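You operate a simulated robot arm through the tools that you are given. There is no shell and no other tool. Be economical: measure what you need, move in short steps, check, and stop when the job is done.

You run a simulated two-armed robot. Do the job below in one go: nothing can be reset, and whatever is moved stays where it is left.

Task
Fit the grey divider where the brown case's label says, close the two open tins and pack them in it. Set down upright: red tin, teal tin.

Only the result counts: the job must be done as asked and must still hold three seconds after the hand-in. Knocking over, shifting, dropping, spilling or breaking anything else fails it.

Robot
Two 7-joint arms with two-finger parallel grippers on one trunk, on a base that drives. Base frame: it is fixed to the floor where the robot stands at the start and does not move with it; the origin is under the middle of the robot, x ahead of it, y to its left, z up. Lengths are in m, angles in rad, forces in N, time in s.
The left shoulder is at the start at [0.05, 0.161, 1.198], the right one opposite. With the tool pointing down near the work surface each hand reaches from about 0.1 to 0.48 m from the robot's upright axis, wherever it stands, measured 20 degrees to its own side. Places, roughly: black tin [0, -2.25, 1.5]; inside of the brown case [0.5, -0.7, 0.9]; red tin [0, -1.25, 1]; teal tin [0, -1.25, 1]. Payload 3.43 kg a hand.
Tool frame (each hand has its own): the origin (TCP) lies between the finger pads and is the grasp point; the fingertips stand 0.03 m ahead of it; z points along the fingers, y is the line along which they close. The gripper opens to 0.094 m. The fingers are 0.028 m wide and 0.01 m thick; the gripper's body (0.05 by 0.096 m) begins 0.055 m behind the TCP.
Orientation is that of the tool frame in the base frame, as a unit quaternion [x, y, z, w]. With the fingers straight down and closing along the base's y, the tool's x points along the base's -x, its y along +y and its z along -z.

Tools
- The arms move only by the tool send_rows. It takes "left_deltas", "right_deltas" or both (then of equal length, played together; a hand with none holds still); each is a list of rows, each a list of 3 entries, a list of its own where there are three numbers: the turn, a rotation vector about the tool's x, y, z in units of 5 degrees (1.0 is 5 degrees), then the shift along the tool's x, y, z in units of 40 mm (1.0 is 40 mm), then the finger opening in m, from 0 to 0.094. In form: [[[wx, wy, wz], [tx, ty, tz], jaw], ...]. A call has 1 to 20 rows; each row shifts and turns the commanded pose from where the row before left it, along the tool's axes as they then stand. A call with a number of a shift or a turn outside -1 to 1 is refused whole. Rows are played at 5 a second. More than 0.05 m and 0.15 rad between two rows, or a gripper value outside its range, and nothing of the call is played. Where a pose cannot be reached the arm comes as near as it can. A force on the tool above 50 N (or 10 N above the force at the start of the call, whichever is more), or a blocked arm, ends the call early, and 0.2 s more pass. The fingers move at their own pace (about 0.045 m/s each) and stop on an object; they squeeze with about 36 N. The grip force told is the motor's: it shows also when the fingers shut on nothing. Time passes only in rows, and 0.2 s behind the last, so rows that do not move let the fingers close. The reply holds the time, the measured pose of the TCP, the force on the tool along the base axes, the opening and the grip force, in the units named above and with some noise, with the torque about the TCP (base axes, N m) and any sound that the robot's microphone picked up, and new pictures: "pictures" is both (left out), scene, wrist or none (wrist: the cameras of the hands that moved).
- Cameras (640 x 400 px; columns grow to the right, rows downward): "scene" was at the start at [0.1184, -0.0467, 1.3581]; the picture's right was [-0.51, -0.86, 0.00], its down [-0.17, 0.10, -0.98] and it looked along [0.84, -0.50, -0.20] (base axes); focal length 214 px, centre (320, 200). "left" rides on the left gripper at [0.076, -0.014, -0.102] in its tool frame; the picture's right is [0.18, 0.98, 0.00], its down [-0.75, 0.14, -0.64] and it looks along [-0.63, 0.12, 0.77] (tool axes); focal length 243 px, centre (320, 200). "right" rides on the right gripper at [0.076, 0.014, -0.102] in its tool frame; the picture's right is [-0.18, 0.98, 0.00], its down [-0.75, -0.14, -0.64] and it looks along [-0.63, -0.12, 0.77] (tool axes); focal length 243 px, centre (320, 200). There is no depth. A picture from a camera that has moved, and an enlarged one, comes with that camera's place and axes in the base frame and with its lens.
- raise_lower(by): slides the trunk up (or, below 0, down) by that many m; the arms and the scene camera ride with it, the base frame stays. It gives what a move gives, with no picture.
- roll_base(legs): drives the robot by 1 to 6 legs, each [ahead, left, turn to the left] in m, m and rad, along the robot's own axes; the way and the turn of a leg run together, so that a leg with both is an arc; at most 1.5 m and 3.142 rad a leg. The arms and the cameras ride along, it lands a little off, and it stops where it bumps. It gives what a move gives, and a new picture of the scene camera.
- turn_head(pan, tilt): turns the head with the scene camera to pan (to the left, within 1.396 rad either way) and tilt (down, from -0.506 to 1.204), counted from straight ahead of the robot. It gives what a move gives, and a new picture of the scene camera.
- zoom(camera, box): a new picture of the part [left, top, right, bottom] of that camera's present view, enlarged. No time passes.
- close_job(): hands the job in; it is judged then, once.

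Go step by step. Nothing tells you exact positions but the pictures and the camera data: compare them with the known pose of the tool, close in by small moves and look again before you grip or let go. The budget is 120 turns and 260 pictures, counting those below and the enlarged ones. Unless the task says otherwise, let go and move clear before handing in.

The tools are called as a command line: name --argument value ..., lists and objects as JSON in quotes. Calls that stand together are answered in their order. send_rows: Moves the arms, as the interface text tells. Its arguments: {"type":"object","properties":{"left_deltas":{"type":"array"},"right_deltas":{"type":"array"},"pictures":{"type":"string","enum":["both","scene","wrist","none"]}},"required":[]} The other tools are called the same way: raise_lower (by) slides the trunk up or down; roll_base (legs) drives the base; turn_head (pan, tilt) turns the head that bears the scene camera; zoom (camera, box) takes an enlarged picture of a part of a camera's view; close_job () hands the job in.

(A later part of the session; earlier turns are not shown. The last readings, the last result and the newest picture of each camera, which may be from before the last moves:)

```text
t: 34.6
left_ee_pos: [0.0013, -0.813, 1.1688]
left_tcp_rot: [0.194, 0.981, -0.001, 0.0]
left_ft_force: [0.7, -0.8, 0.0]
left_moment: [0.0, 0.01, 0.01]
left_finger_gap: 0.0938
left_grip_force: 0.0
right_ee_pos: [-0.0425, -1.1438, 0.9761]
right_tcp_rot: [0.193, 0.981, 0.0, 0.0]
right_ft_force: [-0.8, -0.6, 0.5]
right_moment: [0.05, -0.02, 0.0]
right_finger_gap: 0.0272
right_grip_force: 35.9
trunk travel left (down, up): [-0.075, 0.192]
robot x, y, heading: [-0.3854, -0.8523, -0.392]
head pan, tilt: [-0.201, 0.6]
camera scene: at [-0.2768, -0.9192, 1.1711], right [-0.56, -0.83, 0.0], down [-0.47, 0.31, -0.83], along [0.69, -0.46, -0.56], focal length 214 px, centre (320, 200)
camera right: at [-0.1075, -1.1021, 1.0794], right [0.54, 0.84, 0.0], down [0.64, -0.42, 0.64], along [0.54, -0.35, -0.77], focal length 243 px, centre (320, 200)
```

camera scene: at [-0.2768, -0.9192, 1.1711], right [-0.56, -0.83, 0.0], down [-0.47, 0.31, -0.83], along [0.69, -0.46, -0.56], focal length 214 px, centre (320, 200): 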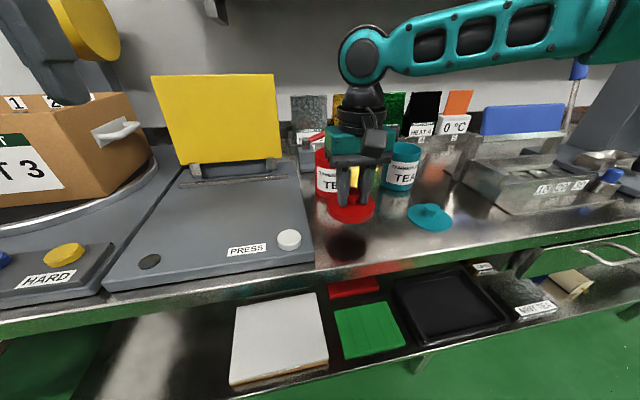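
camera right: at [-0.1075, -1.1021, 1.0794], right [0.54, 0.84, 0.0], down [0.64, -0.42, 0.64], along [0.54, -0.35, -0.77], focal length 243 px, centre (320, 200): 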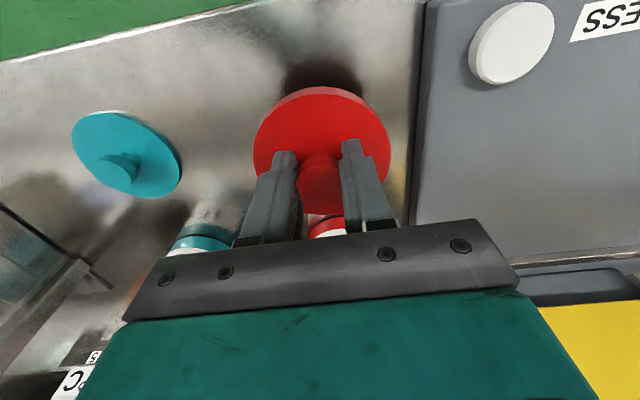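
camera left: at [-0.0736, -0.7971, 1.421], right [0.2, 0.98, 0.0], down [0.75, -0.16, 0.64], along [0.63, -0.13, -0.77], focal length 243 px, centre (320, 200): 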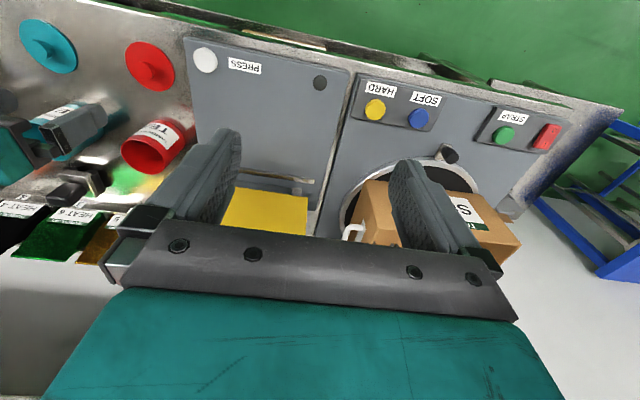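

The red lid is held centred. I'll raise it above rim height and zoom in for a precise position of the red tin's rim.

send_rows --right_deltas '[[[0, 0, 0], [0, 0, -1], 0.0], [[0, 0, 0], [0, 0, -1], 0.0], [[0, 0, 0], [0, 0, -0.5], 0.0]]' --pictures "wrist"

zoom --camera "scene" --box '[290, 120, 430, 220]'

zoom --camera "left" --box '[0, 0, 240, 150]'

```text
t: 35.4
left_ee_pos: [0.0011, -0.8127, 1.1686]
left_tcp_rot: [0.195, 0.981, 0.001, 0.0]
left_ft_force: [0.2, -0.3, -0.1]
left_moment: [0.02, 0.0, -0.01]
left_finger_gap: 0.0941
left_grip_force: 0.0
right_ee_pos: [-0.042, -1.1461, 1.0777]
right_tcp_rot: [0.194, 0.981, 0.0, 0.0]
right_ft_force: [-0.7, 0.1, 0.4]
right_moment: [0.0, -0.01, -0.03]
right_finger_gap: 0.0271
right_grip_force: 36.4
trunk travel left (down, up): [-0.075, 0.192]
robot x, y, heading: [-0.3846, -0.8583, -0.383]
head pan, tilt: [-0.201, 0.6]
camera right: at [-0.1064, -1.1027, 1.1803], right [0.54, 0.84, 0.0], down [0.64, -0.42, 0.64], along [0.54, -0.35, -0.77], focal length 243 px, centre (320, 200)
```

right: 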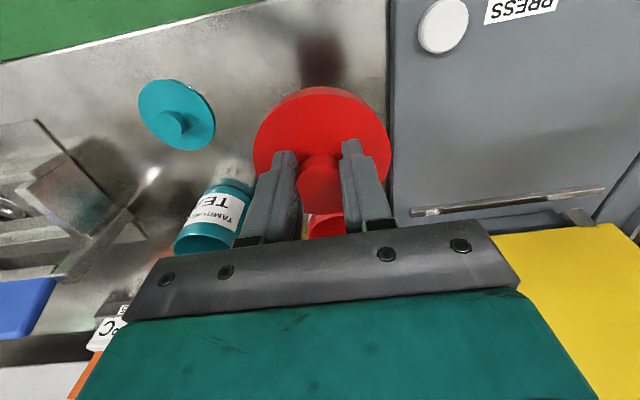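

```text
4.00 times, centred on (360, 170) of scene
camera zoom: at [-0.2765, -0.9195, 1.171], right [-0.56, -0.83, 0.0], down [-0.47, 0.31, -0.82], along [0.69, -0.46, -0.57], focal length 858 px, centre (160, 320)
```

zoom: 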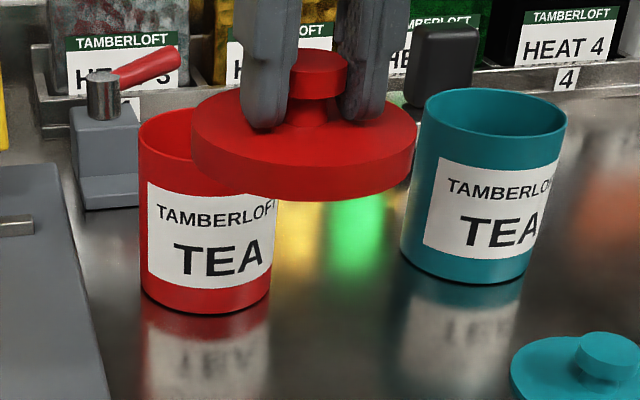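

```text
2.67 times, centred on (120, 75) of left
camera zoom: at [-0.0742, -0.7975, 1.2712], right [0.2, 0.98, 0.0], down [0.75, -0.16, 0.64], along [0.63, -0.13, -0.77], focal length 647 px, centre (853, 533)
```

zoom: 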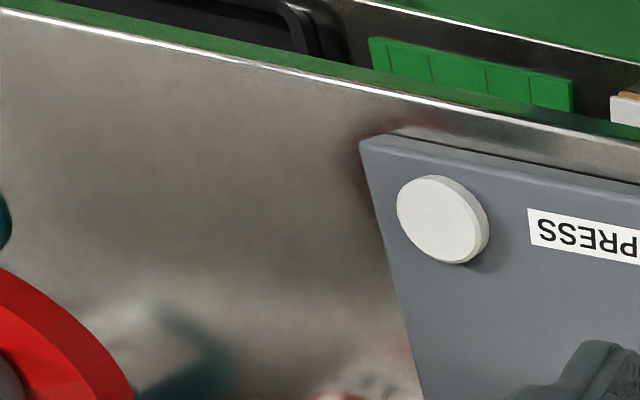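

Tin rim estimated at (0.109, -1.211, 0.968). I'll carry the lid over it and turn the left hand so its camera looks on from the side.

send_rows --right_deltas '[[[0, 0, 0], [-1, 0, 0], 0.0], [[0, 0, 0], [-1, 0, 0], 0.0], [[0, 0, 0], [-1, 0, 0], 0.0], [[0, 0, 0], [-1, 0, 0], 0.0], [[0, 0, 0], [-0.11, -0.07, 0], 0.0], [[0, 0, 0], [0, 0, 0], 0.0], [[0, 0, 0], [0, 0, 0], 0.0]]' --left_deltas '[[[0, 0, 1], [0, 0, -1], 0.094], [[0, 0, 1], [0, 0, -1], 0.094], [[0, 0, 1], [0, 0, 0], 0.094], [[0, 0, 1], [0, 0, 0], 0.094], [[0, 0, 1], [0, 0, 0], 0.094], [[0, 0, 1], [0, 0, 0], 0.094], [[0, 0, 1], [0, 0, 0], 0.094]]'

zoom --camera "scene" --box '[290, 100, 430, 220]'

```text
t: 37.0
left_ee_pos: [0.0022, -0.8137, 1.2487]
left_tcp_rot: [0.481, 0.877, 0.0, 0.0]
left_ft_force: [-0.2, 0.2, 0.0]
left_moment: [0.0, 0.01, -0.02]
left_finger_gap: 0.0939
left_grip_force: 0.1
right_ee_pos: [-0.0106, -1.1996, 1.0832]
right_tcp_rot: [0.195, 0.981, 0.001, 0.0]
right_ft_force: [0.1, -0.4, -0.9]
right_moment: [0.02, -0.01, -0.01]
right_finger_gap: 0.0272
right_grip_force: 35.8
right hand out of reach, approached as far as the arm can: row 1, 2, 3, 4
trunk travel left (down, up): [-0.075, 0.192]
robot x, y, heading: [-0.3877, -0.8533, -0.384]
head pan, tilt: [-0.201, 0.6]
camera scene: at [-0.2766, -0.9194, 1.1711], right [-0.56, -0.83, 0.0], down [-0.47, 0.31, -0.83], along [0.69, -0.46, -0.56], focal length 214 px, centre (320, 200)
camera right: at [-0.0766, -1.156, 1.1851], right [0.54, 0.84, 0.0], down [0.64, -0.42, 0.64], along [0.54, -0.35, -0.77], focal length 243 px, centre (320, 200)
camera left: at [-0.0515, -0.7569, 1.3511], right [0.73, 0.68, 0.0], down [0.52, -0.56, 0.64], along [0.44, -0.47, -0.77], focal length 243 px, centre (320, 200)
```

scene: 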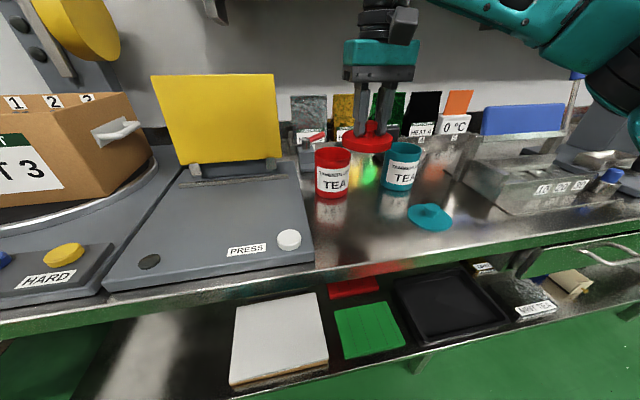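
right: 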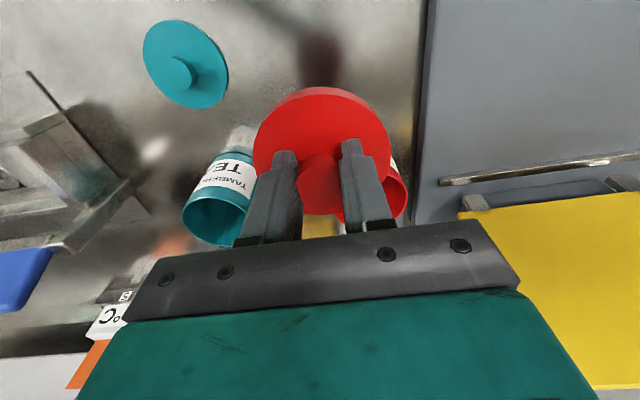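
left: 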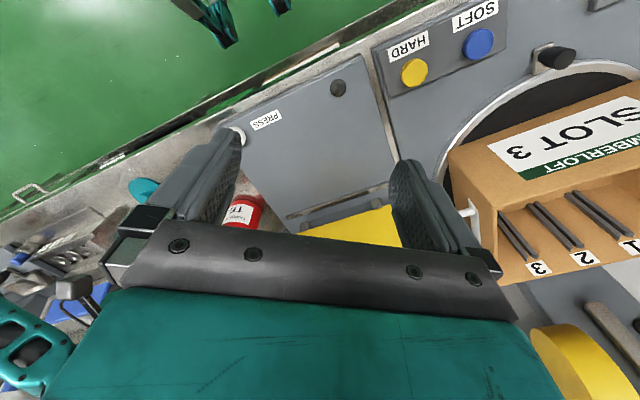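

```text
3.33 times, centred on (360, 160) of scene
camera zoom: at [-0.2766, -0.9194, 1.1711], right [-0.56, -0.83, 0.0], down [-0.47, 0.31, -0.83], along [0.69, -0.46, -0.56], focal length 715 px, centre (187, 333)
```

zoom: 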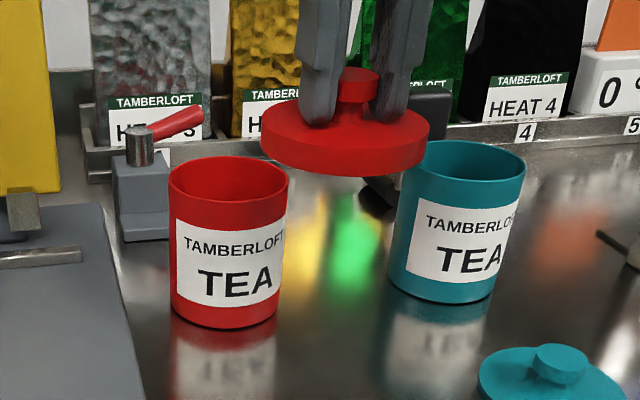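

The target is out of reach from here, since the arm reaches further out to its side. I'll raise the trunk and drive left and slightly ahead with the lid held.

raise_lower --by 0.1

roll_base --legs '[[0, 0.25, 0], [0.03, 0, 0]]'

```text
t: 38.3
left_ee_pos: [0.0022, -0.8132, 1.3484]
left_tcp_rot: [0.481, 0.877, -0.001, 0.001]
left_ft_force: [-0.4, -0.7, -1.1]
left_moment: [-0.04, -0.01, 0.0]
left_finger_gap: 0.0942
left_grip_force: 0.0
right_ee_pos: [-0.0123, -1.1985, 1.1823]
right_tcp_rot: [0.194, 0.981, 0.0, 0.001]
right_ft_force: [-0.6, 0.3, -0.2]
right_moment: [-0.03, 0.0, 0.0]
right_finger_gap: 0.0271
right_grip_force: 35.5
trunk travel left (down, up): [-0.175, 0.092]
robot x, y, heading: [-0.3852, -0.8568, -0.389]
head pan, tilt: [-0.201, 0.6]
```

```text
t: 41.5
left_ee_pos: [0.1234, -0.5979, 1.347]
left_tcp_rot: [0.48, 0.877, 0.001, -0.001]
left_ft_force: [0.9, 0.0, 0.6]
left_moment: [0.01, -0.02, -0.03]
left_finger_gap: 0.0941
left_grip_force: 0.0
right_ee_pos: [0.1107, -0.9816, 1.1822]
right_tcp_rot: [0.193, 0.981, 0.001, -0.001]
right_ft_force: [-0.2, -0.8, 0.2]
right_moment: [-0.02, 0.08, -0.01]
right_finger_gap: 0.0274
right_grip_force: 36.5
trunk travel left (down, up): [-0.175, 0.092]
robot x, y, heading: [-0.2626, -0.6412, -0.39]
head pan, tilt: [-0.201, 0.6]
camera scene: at [-0.1545, -0.7024, 1.2709], right [-0.56, -0.83, 0.0], down [-0.47, 0.31, -0.82], along [0.69, -0.46, -0.57], focal length 214 px, centre (320, 200)
```

scene: 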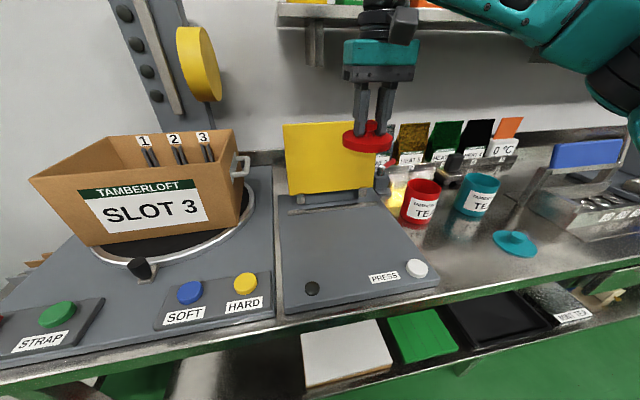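

send_rows --right_deltas '[[[0, 0, 0], [0, -1, 0], 0.0], [[0, 0, 0], [0, -1, 0], 0.0], [[0, 0, 0], [0, -1, 0], 0.0], [[0, 0, 0], [0, -1, 0], 0.0], [[0, 0, 0], [0, -1, 0], 0.0], [[0, 0, 0], [-0.5, -0.32, 0], 0.0], [[0, 0, 0], [-0.8, 0, 0], 0.0], [[0, 0, 0], [-0.84, 0, 0], 0.0], [[0, 0, 0], [0, 0, 0], 0.0]]' --left_deltas '[[[0, 0, 1], [0, 0, 0], 0.094], [[0, 0, 1], [0, 0, 0], 0.094], [[0, 0, 1], [0, 0, 0], 0.094], [[0, 0, 1], [0, 0, 0], 0.094], [[0, 0, 1], [0, 0, 0], 0.094], [[0, 0, 1], [0, 0, 0], 0.094], [[0, 0, 1], [0, 0, 0], 0.094], [[0, 0, 1], [0, 0, 0], 0.094], [[0, 0, 0], [0, 0, 0], 0.094]]'

zoom --camera "scene" --box '[350, 80, 510, 240]'

```text
t: 43.5
left_ee_pos: [0.0492, -0.6277, 1.2742]
left_tcp_rot: [0.751, 0.661, 0.001, 0.002]
left_ft_force: [-0.1, -1.1, -1.1]
left_moment: [0.0, -0.01, 0.02]
left_finger_gap: 0.0939
left_grip_force: 0.0
left hand out of reach, approached as far as the arm can: row 1, 2, 3, 4, 5, 6, 7, 8
right_ee_pos: [0.1071, -1.2071, 1.1835]
right_tcp_rot: [0.188, 0.982, -0.004, 0.002]
right_ft_force: [-0.8, 0.6, 0.3]
right_moment: [0.02, -0.01, -0.01]
right_finger_gap: 0.0273
right_grip_force: 36.2
right hand out of reach, approached as far as the arm can: row 8
trunk travel left (down, up): [-0.175, 0.092]
robot x, y, heading: [-0.2657, -0.6373, -0.393]
head pan, tilt: [-0.201, 0.6]
camera scene: at [-0.1561, -0.7018, 1.2712], right [-0.56, -0.83, 0.0], down [-0.47, 0.31, -0.83], along [0.69, -0.46, -0.56], focal length 214 px, centre (320, 200)
camera right: at [0.04, -1.1632, 1.2862], right [0.53, 0.85, -0.01], down [0.65, -0.4, 0.65], along [0.55, -0.35, -0.76], focal length 243 px, centre (320, 200)
camera left: at [0.0447, -0.5506, 1.3767], right [1.0, 0.06, 0.0], down [0.04, -0.76, 0.64], along [0.04, -0.64, -0.77], focal length 243 px, centre (320, 200)
```

scene: 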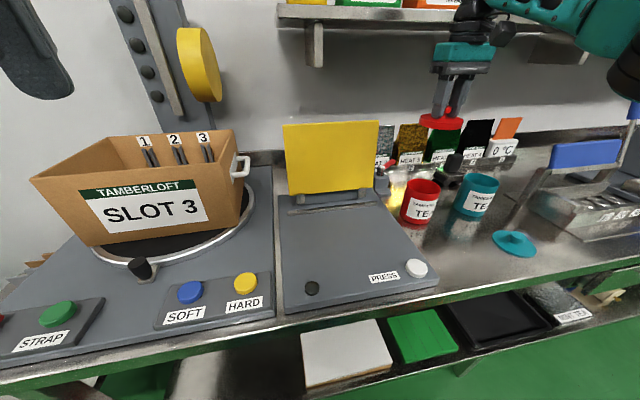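
right: 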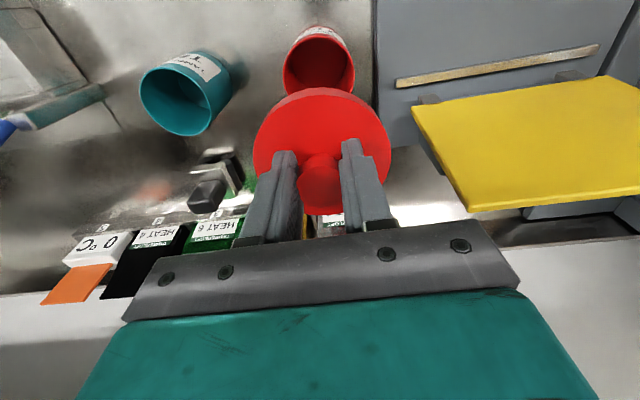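
left: 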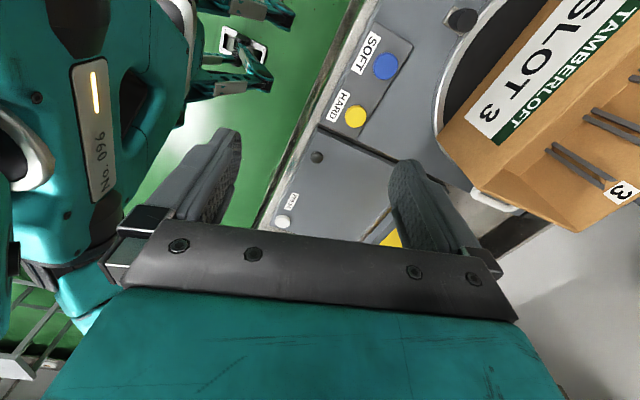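

```text
2.50 times, centred on (430, 160) of scene
camera zoom: at [-0.1561, -0.7018, 1.2712], right [-0.56, -0.83, 0.0], down [-0.47, 0.31, -0.83], along [0.69, -0.46, -0.56], focal length 536 px, centre (45, 300)
```

zoom: 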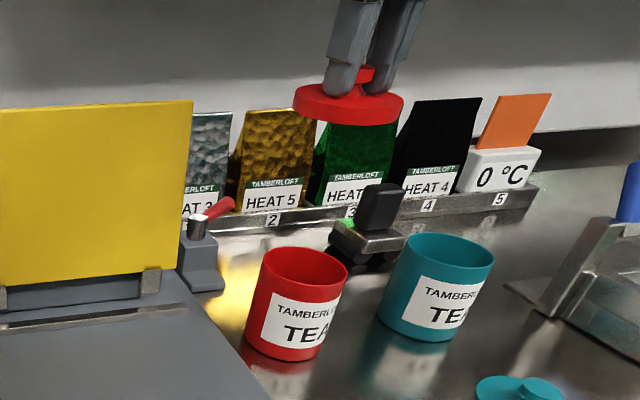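

Tin now measures at about (0.096, -1.203). I'll correct, then lower the trunk to bring the lid close to the rim.

send_rows --right_deltas '[[[0, 0, 0], [0.26, 0, 0], 0.0]]' --pictures "none"

raise_lower --by -0.12

zoom --camera "scene" --box '[370, 60, 490, 180]'

zoom --camera "right" --box '[0, 0, 640, 400]'

```text
t: 43.9
left_ee_pos: [0.0494, -0.6286, 1.2746]
left_tcp_rot: [0.75, 0.661, -0.001, 0.001]
left_ft_force: [0.1, 0.0, 0.2]
left_moment: [-0.01, -0.05, 0.02]
left_finger_gap: 0.0939
left_grip_force: 0.0
right_ee_pos: [0.0985, -1.2068, 1.1799]
right_tcp_rot: [0.195, 0.981, 0.001, 0.001]
right_ft_force: [-0.5, 0.2, -0.1]
right_moment: [-0.03, 0.03, 0.01]
right_finger_gap: 0.0272
right_grip_force: 36.0
trunk travel left (down, up): [-0.175, 0.092]
robot x, y, heading: [-0.2679, -0.6372, -0.389]
head pan, tilt: [-0.201, 0.6]
```

```text
t: 45.4
left_ee_pos: [0.0501, -0.629, 1.1541]
left_tcp_rot: [0.75, 0.661, -0.001, 0.001]
left_ft_force: [-0.3, -0.3, -0.1]
left_moment: [0.01, -0.03, -0.01]
left_finger_gap: 0.0941
left_grip_force: 0.0
right_ee_pos: [0.0983, -1.2073, 1.0608]
right_tcp_rot: [0.194, 0.981, 0.001, 0.0]
right_ft_force: [-0.9, 0.0, -0.7]
right_moment: [0.02, -0.03, 0.0]
right_finger_gap: 0.027
right_grip_force: 35.6
trunk travel left (down, up): [-0.055, 0.212]
robot x, y, heading: [-0.2637, -0.6405, -0.39]
head pan, tilt: [-0.201, 0.6]
```

```text
3.33 times, centred on (430, 120) of scene
camera zoom: at [-0.1557, -0.702, 1.1512], right [-0.56, -0.83, 0.0], down [-0.47, 0.31, -0.83], along [0.69, -0.46, -0.56], focal length 715 px, centre (-47, 467)
```

zoom: 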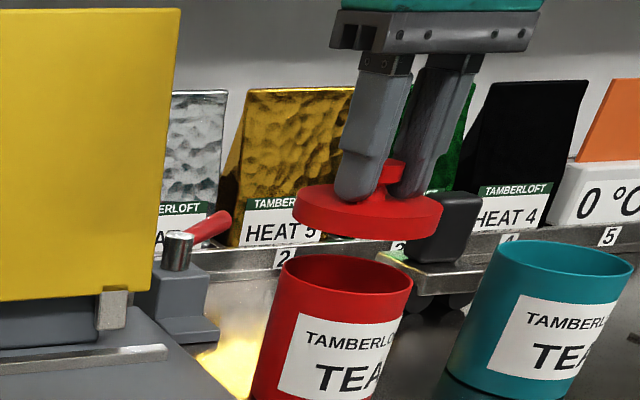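

```text
1.00 times, centred on (320, 200) of right (not enlarged: the box is as wide or as high as the picture)
camera zoom: at [0.0331, -1.1641, 1.164], right [0.55, 0.84, 0.0], down [0.64, -0.42, 0.64], along [0.54, -0.35, -0.77], focal length 243 px, centre (320, 200)
```

zoom: 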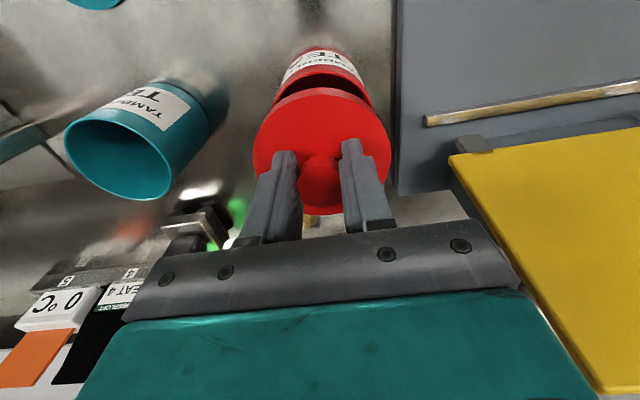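

zoom --camera "right" --box '[240, 30, 400, 130]'

```text
4.00 times, centred on (320, 80) of right
camera zoom: at [0.0331, -1.1641, 1.164], right [0.55, 0.84, 0.0], down [0.64, -0.42, 0.64], along [0.54, -0.35, -0.77], focal length 970 px, centre (320, 680)
```

zoom: 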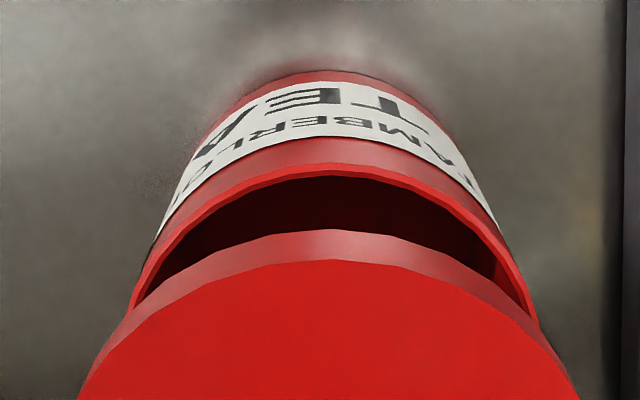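

Lid and rim agree to within about 2 mm in both views. Descending to just above the rim to check again.

send_rows --right_deltas '[[[0, 0, 0], [0, 0, 0.5], 0.0], [[0, 0, 0], [0, 0, 0.35], 0.0], [[0, 0, 0], [0, 0, 0], 0.0]]' --pictures "none"

zoom --camera "scene" --box '[390, 80, 470, 160]'

zoom --camera "right" --box '[240, 30, 400, 130]'

```text
t: 46.2
left_ee_pos: [0.0498, -0.6287, 1.1542]
left_tcp_rot: [0.75, 0.661, 0.0, 0.0]
left_ft_force: [-0.4, 0.3, 0.0]
left_moment: [-0.01, -0.01, 0.02]
left_finger_gap: 0.0938
left_grip_force: 0.1
right_ee_pos: [0.0993, -1.2054, 1.0254]
right_tcp_rot: [0.194, 0.981, 0.001, 0.0]
right_ft_force: [-0.1, 0.4, -0.9]
right_moment: [-0.02, 0.01, 0.02]
right_finger_gap: 0.0271
right_grip_force: 35.7
trunk travel left (down, up): [-0.055, 0.212]
robot x, y, heading: [-0.265, -0.637, -0.392]
head pan, tilt: [-0.201, 0.6]
```

```text
5.00 times, centred on (430, 120) of scene
camera zoom: at [-0.1556, -0.702, 1.1511], right [-0.56, -0.83, 0.0], down [-0.47, 0.31, -0.83], along [0.69, -0.46, -0.56], focal length 1072 px, centre (-230, 600)
```

zoom: 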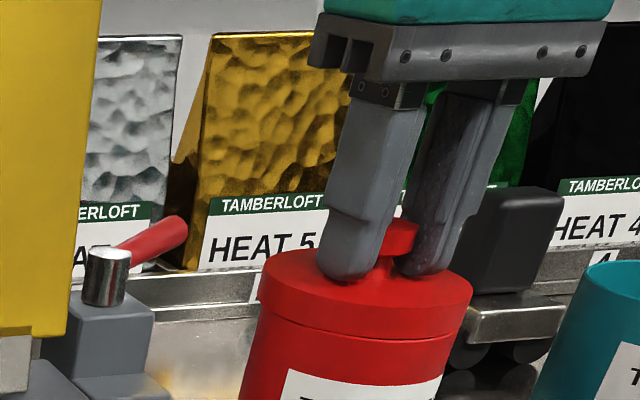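

```text
4.00 times, centred on (320, 80) of right
camera zoom: at [0.034, -1.1637, 1.1295], right [0.55, 0.84, 0.0], down [0.64, -0.42, 0.64], along [0.54, -0.35, -0.77], focal length 970 px, centre (320, 680)
```

zoom: 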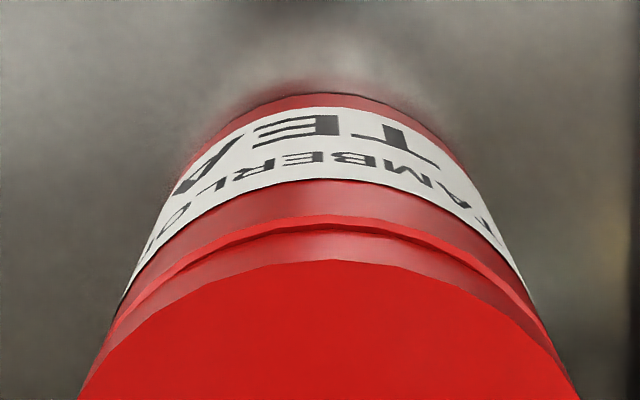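

Aligned. Pressing the lid down until it meets resistance.

send_rows --right_deltas '[[[0, 0, 0], [0, 0, 0.2], 0.0], [[0, 0, 0], [0, 0, 0.2], 0.0], [[0, 0, 0], [0, 0, 0.2], 0.0], [[0, 0, 0], [0, 0, 0.2], 0.0], [[0, 0, 0], [0, 0, 0.2], 0.0]]' --pictures "none"

zoom --camera "scene" --box '[390, 80, 470, 160]'

zoom --camera "right" --box '[240, 30, 400, 130]'

```text
t: 47.1
left_ee_pos: [0.0483, -0.627, 1.154]
left_tcp_rot: [0.751, 0.661, -0.001, 0.001]
left_ft_force: [-0.4, -0.5, -0.3]
left_moment: [-0.02, 0.0, 0.01]
left_finger_gap: 0.0938
left_grip_force: 0.0
right_ee_pos: [0.0981, -1.2064, 1.0142]
right_tcp_rot: [0.196, 0.98, -0.001, 0.014]
right_ft_force: [-5.9, 2.8, 18.2]
right_moment: [0.22, 0.67, -0.05]
right_finger_gap: 0.0275
right_grip_force: 35.8
trunk travel left (down, up): [-0.055, 0.212]
robot x, y, heading: [-0.265, -0.6368, -0.385]
head pan, tilt: [-0.201, 0.6]
stopped in row 4 (right hand): the force on the tool passed its limit at 57 N (the readings are from after the stop); the commanded pose is now the measured one
```

```text
5.00 times, centred on (430, 120) of scene
camera zoom: at [-0.1571, -0.7006, 1.1513], right [-0.56, -0.83, 0.0], down [-0.47, 0.31, -0.83], along [0.69, -0.46, -0.56], focal length 1072 px, centre (-230, 600)
```

zoom: 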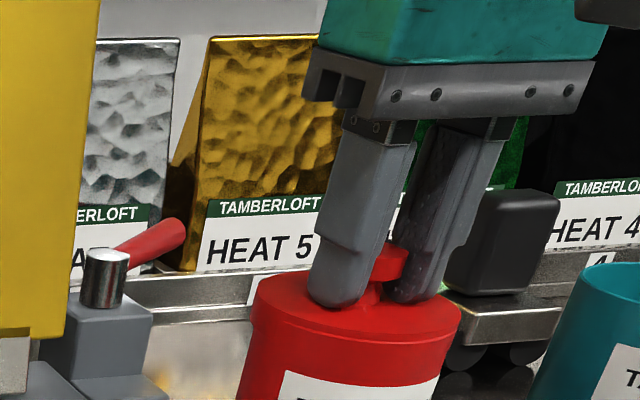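

```text
4.00 times, centred on (320, 80) of right
camera zoom: at [0.0309, -1.1632, 1.1154], right [0.55, 0.84, 0.01], down [0.62, -0.42, 0.66], along [0.56, -0.36, -0.75], focal length 970 px, centre (320, 680)
```

zoom: 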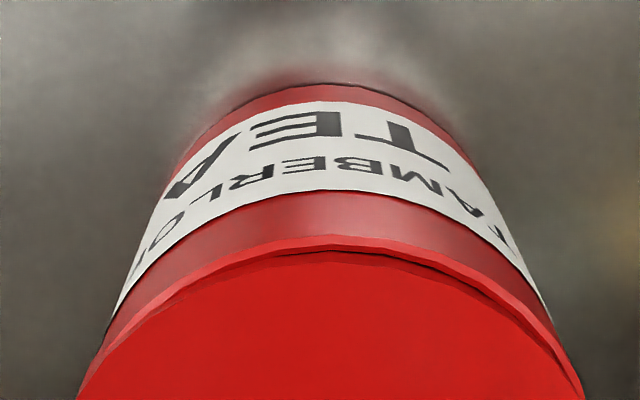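

The press hit the force limit. I'll release, lift clear and inspect the lid.

send_rows --right_deltas '[[[0, 0, 0], [0, 0, 0], 0.06], [[0, 0, 0], [0, 0, 0], 0.06], [[0.05, 0.3, 0], [0, 0, -0.5], 0.06], [[0, 0, 0], [0.3, 0, -1], 0.06], [[0, 0, 0], [0.5, 0, -1], 0.06]]' --pictures "wrist"

zoom --camera "scene" --box '[370, 90, 470, 190]'

```text
t: 48.3
left_ee_pos: [0.05, -0.6284, 1.1549]
left_tcp_rot: [0.75, 0.661, 0.0, 0.002]
left_ft_force: [0.1, -0.3, -0.6]
left_moment: [-0.02, -0.02, -0.02]
left_finger_gap: 0.094
left_grip_force: 0.0
right_ee_pos: [0.0687, -1.1959, 1.1099]
right_tcp_rot: [0.196, 0.981, 0.0, -0.002]
right_ft_force: [0.5, 0.0, 0.8]
right_moment: [-0.05, -0.02, -0.01]
right_finger_gap: 0.0599
right_grip_force: 0.1
trunk travel left (down, up): [-0.055, 0.212]
robot x, y, heading: [-0.263, -0.6395, -0.39]
head pan, tilt: [-0.201, 0.6]
heard: snap
camera right: at [0.0048, -1.1524, 1.2124], right [0.55, 0.84, 0.0], down [0.64, -0.42, 0.64], along [0.53, -0.35, -0.77], focal length 243 px, centre (320, 200)
```

right: 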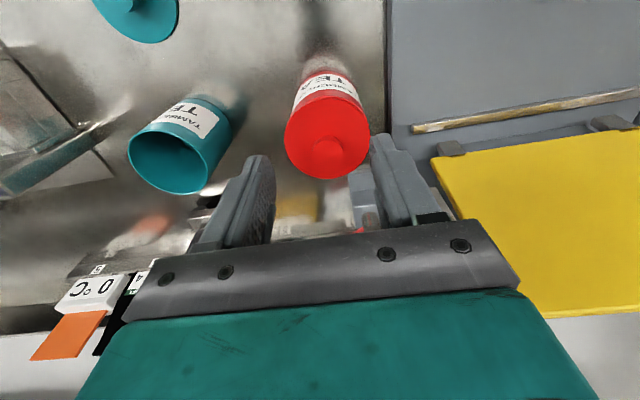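

```text
4.00 times, centred on (420, 140) of scene
camera zoom: at [-0.1559, -0.7018, 1.1511], right [-0.56, -0.83, 0.0], down [-0.47, 0.31, -0.83], along [0.69, -0.46, -0.56], focal length 858 px, centre (-80, 440)
```

zoom: 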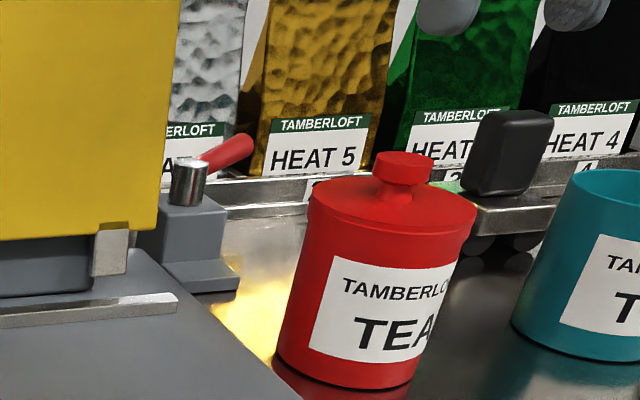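

A snap was heard and the red tin is closed. Now I'll drive right for the teal tin.

roll_base --legs '[[0, -0.18, 0]]'

zoom --camera "scene" --box '[330, 100, 490, 240]'

zoom --camera "right" --box '[0, 0, 640, 400]'

```text
t: 50.6
left_ee_pos: [-0.019, -0.7943, 1.1544]
left_tcp_rot: [0.75, 0.662, -0.001, 0.0]
left_ft_force: [-0.6, -0.6, 0.7]
left_moment: [0.0, 0.02, -0.01]
left_finger_gap: 0.094
left_grip_force: 0.1
right_ee_pos: [0.0013, -1.3619, 1.1093]
right_tcp_rot: [0.196, 0.981, -0.001, -0.002]
right_ft_force: [-0.3, 0.2, 0.3]
right_moment: [-0.01, 0.02, 0.03]
right_finger_gap: 0.06
right_grip_force: 0.0
trunk travel left (down, up): [-0.055, 0.212]
robot x, y, heading: [-0.3355, -0.8038, -0.389]
head pan, tilt: [-0.201, 0.6]
camera scene: at [-0.224, -0.8693, 1.1511], right [-0.56, -0.83, 0.0], down [-0.47, 0.31, -0.83], along [0.69, -0.46, -0.56], focal length 214 px, centre (320, 200)
```

scene: 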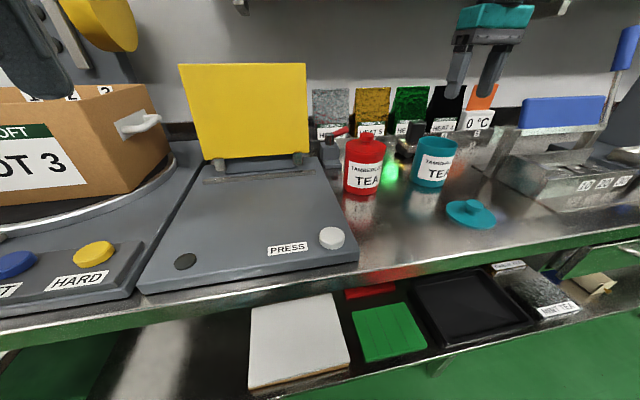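

```text
2.86 times, centred on (410, 170) of scene
camera zoom: at [-0.224, -0.8693, 1.1511], right [-0.56, -0.83, 0.0], down [-0.47, 0.31, -0.83], along [0.69, -0.46, -0.56], focal length 613 px, centre (63, 286)
```

zoom: 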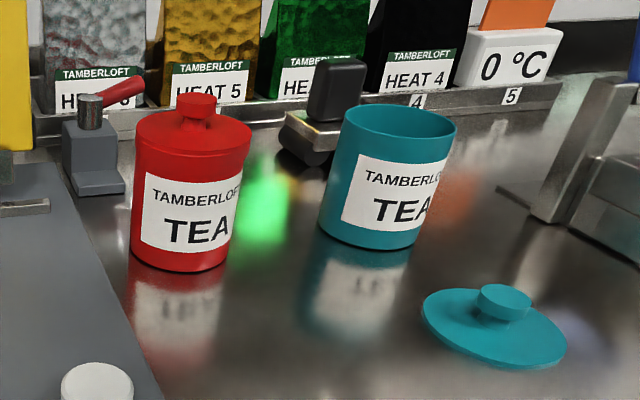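

```text
1.00 times, centred on (320, 200) of right (not enlarged: the box is as wide or as high as the picture)
camera zoom: at [-0.0632, -1.3198, 1.212], right [0.55, 0.84, 0.0], down [0.64, -0.42, 0.64], along [0.53, -0.35, -0.77], focal length 243 px, centre (320, 200)
```

zoom: 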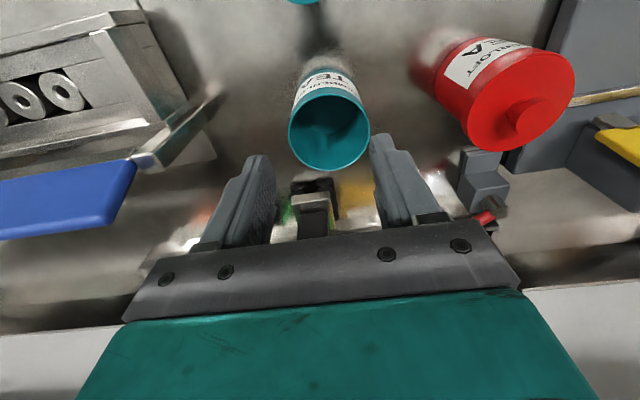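

send_rows --right_deltas '[[[0, 0, 0], [1, 0, 0], 0.06], [[0, 0, 0], [1, 0.27, 0], 0.06], [[0, 0, 0], [1.03, 0, 0], 0.06], [[0, 0, 0], [0, 0, 1], 0.06], [[0, 0, 0], [0, 0, 1], 0.06], [[0, 0, 0], [0, 0, 0.7], 0.06], [[0, 0, 0], [0, 0, 0], 0.06]]' --pictures "none"

zoom --camera "right" --box '[220, 60, 420, 220]'

zoom --camera "scene" --box '[400, 130, 520, 230]'

```text
refused: 1.03 is not a number from -1 to 1
```

```text
2.50 times, centred on (320, 140) of right
camera zoom: at [-0.0632, -1.3198, 1.212], right [0.55, 0.84, 0.0], down [0.64, -0.42, 0.64], along [0.53, -0.35, -0.77], focal length 606 px, centre (320, 350)
```

zoom: 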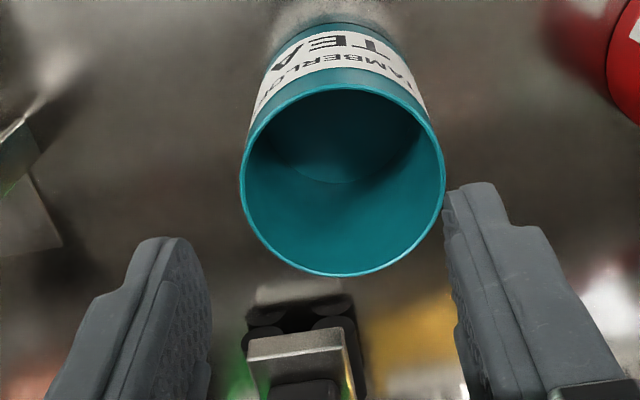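

```text
4.00 times, centred on (460, 180) of scene
camera zoom: at [-0.224, -0.8693, 1.1511], right [-0.56, -0.83, 0.0], down [-0.47, 0.31, -0.83], along [0.69, -0.46, -0.56], focal length 858 px, centre (-240, 280)
```

zoom: 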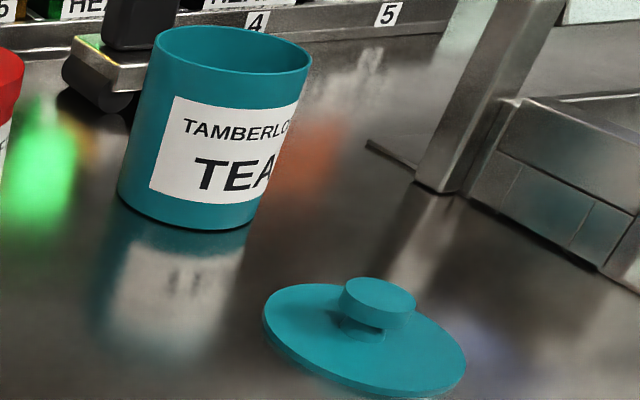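

send_rows --right_deltas '[[[0, 0, 0], [1, 0, 0], 0.06], [[0, 0, 0], [1, 0.27, 0], 0.06], [[0, 0, 0], [1, 0, 0], 0.06], [[0, 0, 0], [0, 0, 1], 0.06], [[0, 0, 0], [0, 0, 1], 0.06], [[0, 0, 0], [0, 0, 0.7], 0.06], [[0, 0, 0], [0, 0, 0], 0.06]]' --pictures "none"

zoom --camera "right" --box '[220, 60, 420, 220]'

zoom --camera "scene" --box '[400, 130, 520, 230]'

```text
t: 52.2
left_ee_pos: [-0.0177, -0.7958, 1.1542]
left_tcp_rot: [0.75, 0.661, -0.001, 0.001]
left_ft_force: [-0.3, -0.5, -0.5]
left_moment: [0.02, -0.01, -0.03]
left_finger_gap: 0.0939
left_grip_force: 0.0
right_ee_pos: [-0.1049, -1.3085, 1.002]
right_tcp_rot: [0.197, 0.98, 0.0, -0.002]
right_ft_force: [0.5, -0.2, 0.2]
right_moment: [-0.02, -0.01, 0.01]
right_finger_gap: 0.0601
right_grip_force: 0.1
trunk travel left (down, up): [-0.055, 0.212]
robot x, y, heading: [-0.3293, -0.809, -0.394]
head pan, tilt: [-0.201, 0.6]
```

```text
2.50 times, centred on (320, 140) of right
camera zoom: at [-0.1695, -1.2652, 1.1052], right [0.55, 0.84, 0.0], down [0.64, -0.42, 0.64], along [0.53, -0.35, -0.77], focal length 606 px, centre (320, 350)
```

zoom: 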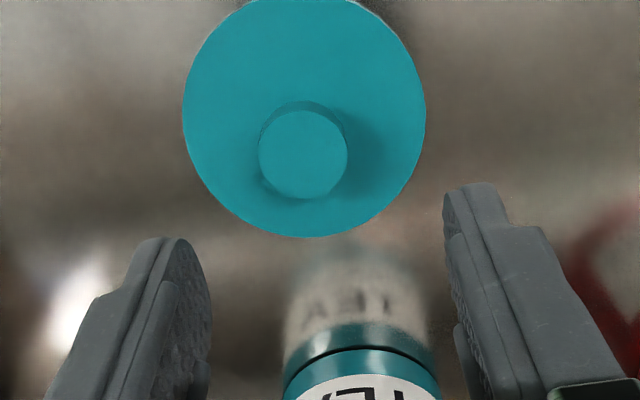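

```text
4.00 times, centred on (460, 180) of scene
camera zoom: at [-0.2239, -0.8691, 1.1511], right [-0.56, -0.83, 0.0], down [-0.47, 0.31, -0.83], along [0.69, -0.46, -0.56], focal length 858 px, centre (-240, 280)
```

zoom: 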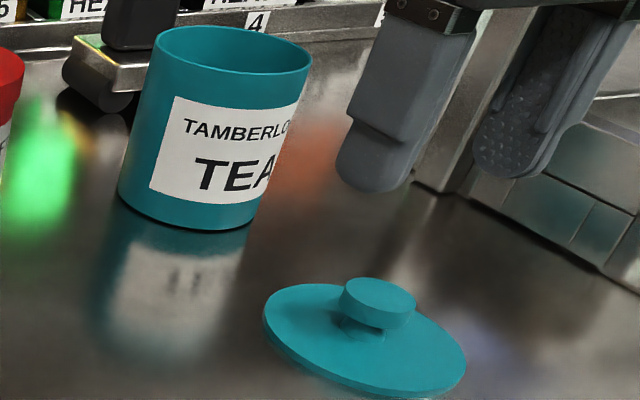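

send_rows --right_deltas '[[[0, 0, 0], [0.06, -0.12, 0.7], 0.06], [[0, 0, 0], [0, 0, 0.7], 0.06], [[0, 0, 0], [0, 0, 0.7], 0.06], [[0, 0, 0], [0, 0, 0], 0.06]]' --pictures "none"

zoom --camera "right" --box '[220, 60, 420, 220]'

zoom --camera "scene" --box '[400, 130, 520, 230]'

```text
t: 53.2
left_ee_pos: [-0.0189, -0.7954, 1.154]
left_tcp_rot: [0.75, 0.661, -0.002, -0.001]
left_ft_force: [0.0, 0.1, 0.0]
left_moment: [0.01, -0.03, 0.01]
left_finger_gap: 0.0941
left_grip_force: 0.0
right_ee_pos: [-0.11, -1.3095, 0.9172]
right_tcp_rot: [0.197, 0.98, -0.001, -0.002]
right_ft_force: [-0.4, -1.0, 0.5]
right_moment: [-0.02, -0.01, -0.02]
right_finger_gap: 0.0599
right_grip_force: 0.1
trunk travel left (down, up): [-0.055, 0.212]
robot x, y, heading: [-0.3289, -0.8039, -0.387]
head pan, tilt: [-0.201, 0.6]
```

```text
2.50 times, centred on (320, 140) of right
camera zoom: at [-0.1746, -1.2665, 1.0197], right [0.55, 0.84, 0.0], down [0.64, -0.42, 0.64], along [0.53, -0.35, -0.77], focal length 606 px, centre (320, 350)
```

zoom: 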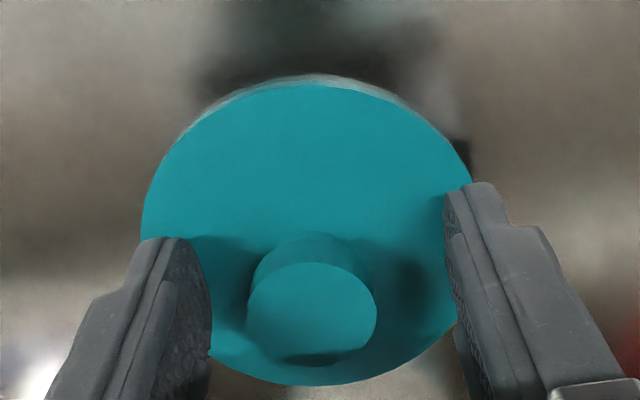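

```text
4.00 times, centred on (460, 180) of scene
camera zoom: at [-0.224, -0.8691, 1.1511], right [-0.56, -0.83, 0.0], down [-0.47, 0.31, -0.83], along [0.69, -0.46, -0.56], focal length 858 px, centre (-240, 280)
```

zoom: 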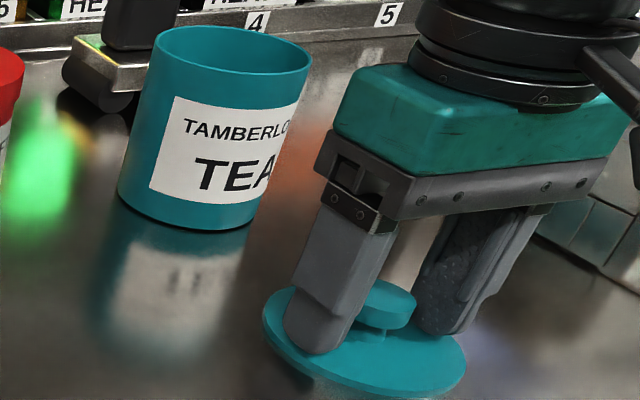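

Knob centred. Closing and lifting.

send_rows --right_deltas '[[[0, 0, 0], [0, 0, 0], 0.0], [[0, 0, 0], [0, 0, 0], 0.0], [[0, 0, 0], [0, 0, 0], 0.0], [[0, 0, 0], [0, 0, 0], 0.0], [[0, 0, 0], [0, 0, -1], 0.0], [[0, 0, 0], [0, 0, -1], 0.0], [[0, 0, 0], [0, 0, -1], 0.0], [[0, 0, 0], [0, 0, -0.6], 0.0]]' --pictures "wrist"

```text
t: 55.0
left_ee_pos: [-0.0183, -0.7949, 1.1535]
left_tcp_rot: [0.75, 0.661, -0.002, 0.001]
left_ft_force: [0.4, 0.3, 0.2]
left_moment: [0.0, -0.02, 0.0]
left_finger_gap: 0.0937
left_grip_force: 0.1
right_ee_pos: [-0.1106, -1.3077, 1.0613]
right_tcp_rot: [0.195, 0.981, -0.001, -0.002]
right_ft_force: [0.1, -0.1, -0.9]
right_moment: [0.02, 0.01, -0.01]
right_finger_gap: 0.0271
right_grip_force: 35.6
trunk travel left (down, up): [-0.055, 0.212]
robot x, y, heading: [-0.3308, -0.8016, -0.39]
head pan, tilt: [-0.201, 0.6]
camera right: at [-0.1746, -1.265, 1.1634], right [0.55, 0.84, 0.0], down [0.64, -0.42, 0.64], along [0.53, -0.35, -0.77], focal length 243 px, centre (320, 200)
```

right: 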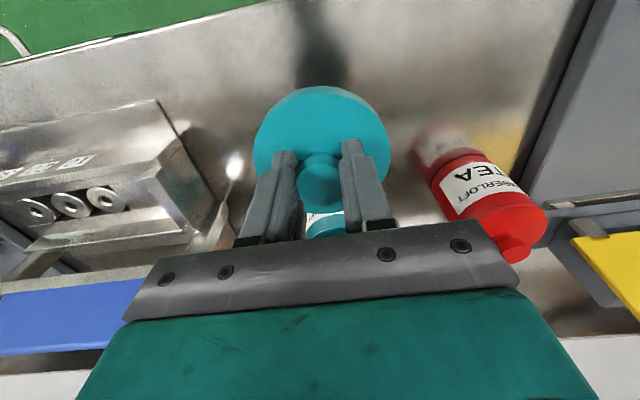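

send_rows --right_deltas '[[[0, 0, 0], [-1, 0, 0], 0.0], [[0, 0, 0], [-1, 0, 0], 0.0], [[0, 0, 0], [-1, -0.18, 0], 0.0], [[0, 0, 0], [-0.82, 0, 0], 0.0], [[0, 0, 0], [0, 0, 0], 0.0]]' --pictures "none"

zoom --camera "right" --box '[240, 30, 400, 130]'

zoom --camera "scene" --box '[390, 70, 490, 170]'

```text
t: 56.2
left_ee_pos: [-0.018, -0.795, 1.1549]
left_tcp_rot: [0.751, 0.661, 0.0, 0.0]
left_ft_force: [0.3, -1.0, -1.4]
left_moment: [-0.04, 0.01, 0.0]
left_finger_gap: 0.094
left_grip_force: 0.0
right_ee_pos: [0.0277, -1.3766, 1.0611]
right_tcp_rot: [0.196, 0.981, -0.001, -0.002]
right_ft_force: [0.1, 0.8, -0.5]
right_moment: [0.02, -0.01, -0.02]
right_finger_gap: 0.0272
right_grip_force: 35.8
trunk travel left (down, up): [-0.055, 0.212]
robot x, y, heading: [-0.3366, -0.8076, -0.39]
head pan, tilt: [-0.201, 0.6]
```

```text
4.00 times, centred on (320, 80) of right
camera zoom: at [-0.0363, -1.3339, 1.1629], right [0.55, 0.84, 0.0], down [0.64, -0.42, 0.64], along [0.53, -0.35, -0.77], focal length 970 px, centre (320, 680)
```

zoom: 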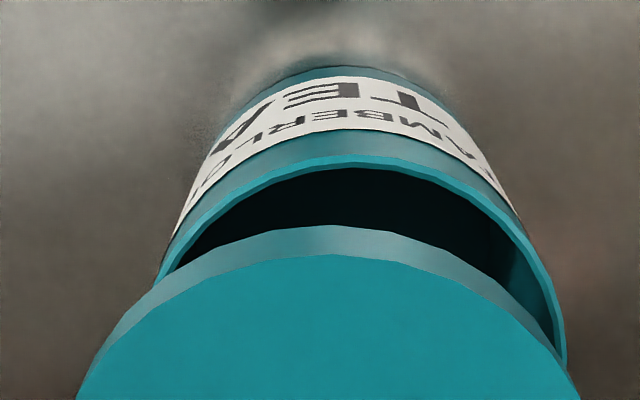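

```text
4.00 times, centred on (440, 120) of scene
camera zoom: at [-0.224, -0.8689, 1.1511], right [-0.56, -0.83, 0.0], down [-0.47, 0.31, -0.83], along [0.69, -0.46, -0.56], focal length 858 px, centre (-160, 520)
```

zoom: 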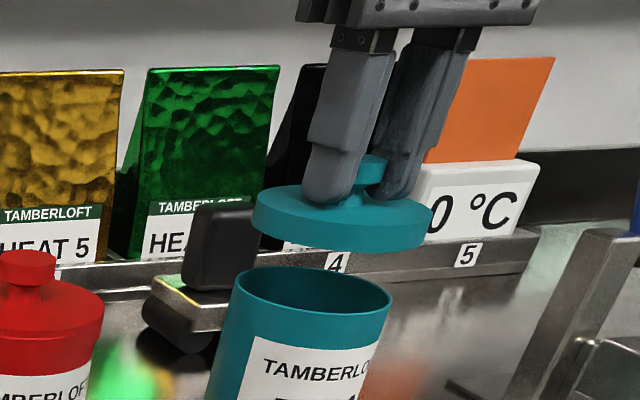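

send_rows --right_deltas '[[[0, 0, 0], [0, 0.11, 0], 0.0], [[0, 0, 0], [0, 0, 0.5], 0.0], [[0, 0, 0], [0, 0, 0.38], 0.0], [[0, 0, 0], [0, 0, 0], 0.0]]' --pictures "none"

zoom --camera "right" --box '[240, 30, 400, 130]'

zoom --camera "scene" --box '[390, 90, 490, 190]'

```text
t: 57.2
left_ee_pos: [-0.0195, -0.7952, 1.1526]
left_tcp_rot: [0.75, 0.661, 0.0, 0.0]
left_ft_force: [-1.1, 0.0, 0.8]
left_moment: [-0.03, -0.02, 0.04]
left_finger_gap: 0.094
left_grip_force: 0.1
right_ee_pos: [0.0318, -1.3729, 1.0266]
right_tcp_rot: [0.197, 0.98, 0.0, -0.002]
right_ft_force: [0.0, -1.0, -0.5]
right_moment: [0.0, 0.0, 0.01]
right_finger_gap: 0.027
right_grip_force: 36.0
trunk travel left (down, up): [-0.055, 0.212]
robot x, y, heading: [-0.3315, -0.8044, -0.387]
head pan, tilt: [-0.201, 0.6]
```

```text
4.00 times, centred on (320, 80) of right
camera zoom: at [-0.0343, -1.3291, 1.1285], right [0.55, 0.84, 0.0], down [0.64, -0.42, 0.64], along [0.53, -0.35, -0.77], focal length 970 px, centre (320, 680)
```

zoom: 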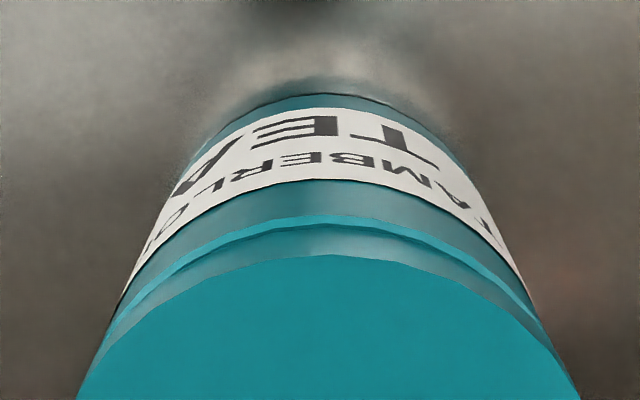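

```text
4.00 times, centred on (440, 140) of scene
camera zoom: at [-0.2239, -0.8691, 1.1511], right [-0.56, -0.83, 0.0], down [-0.47, 0.31, -0.83], along [0.69, -0.46, -0.56], focal length 858 px, centre (-160, 440)
```

zoom: 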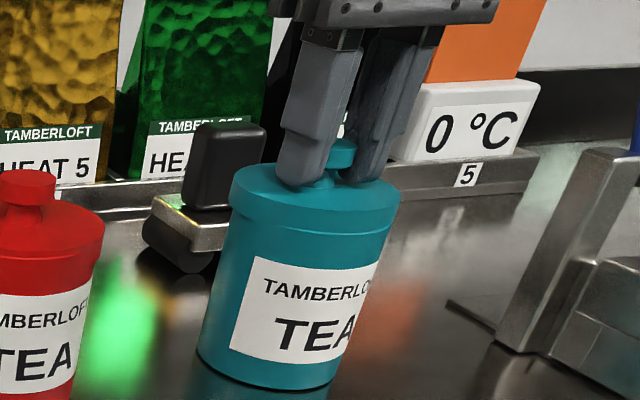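

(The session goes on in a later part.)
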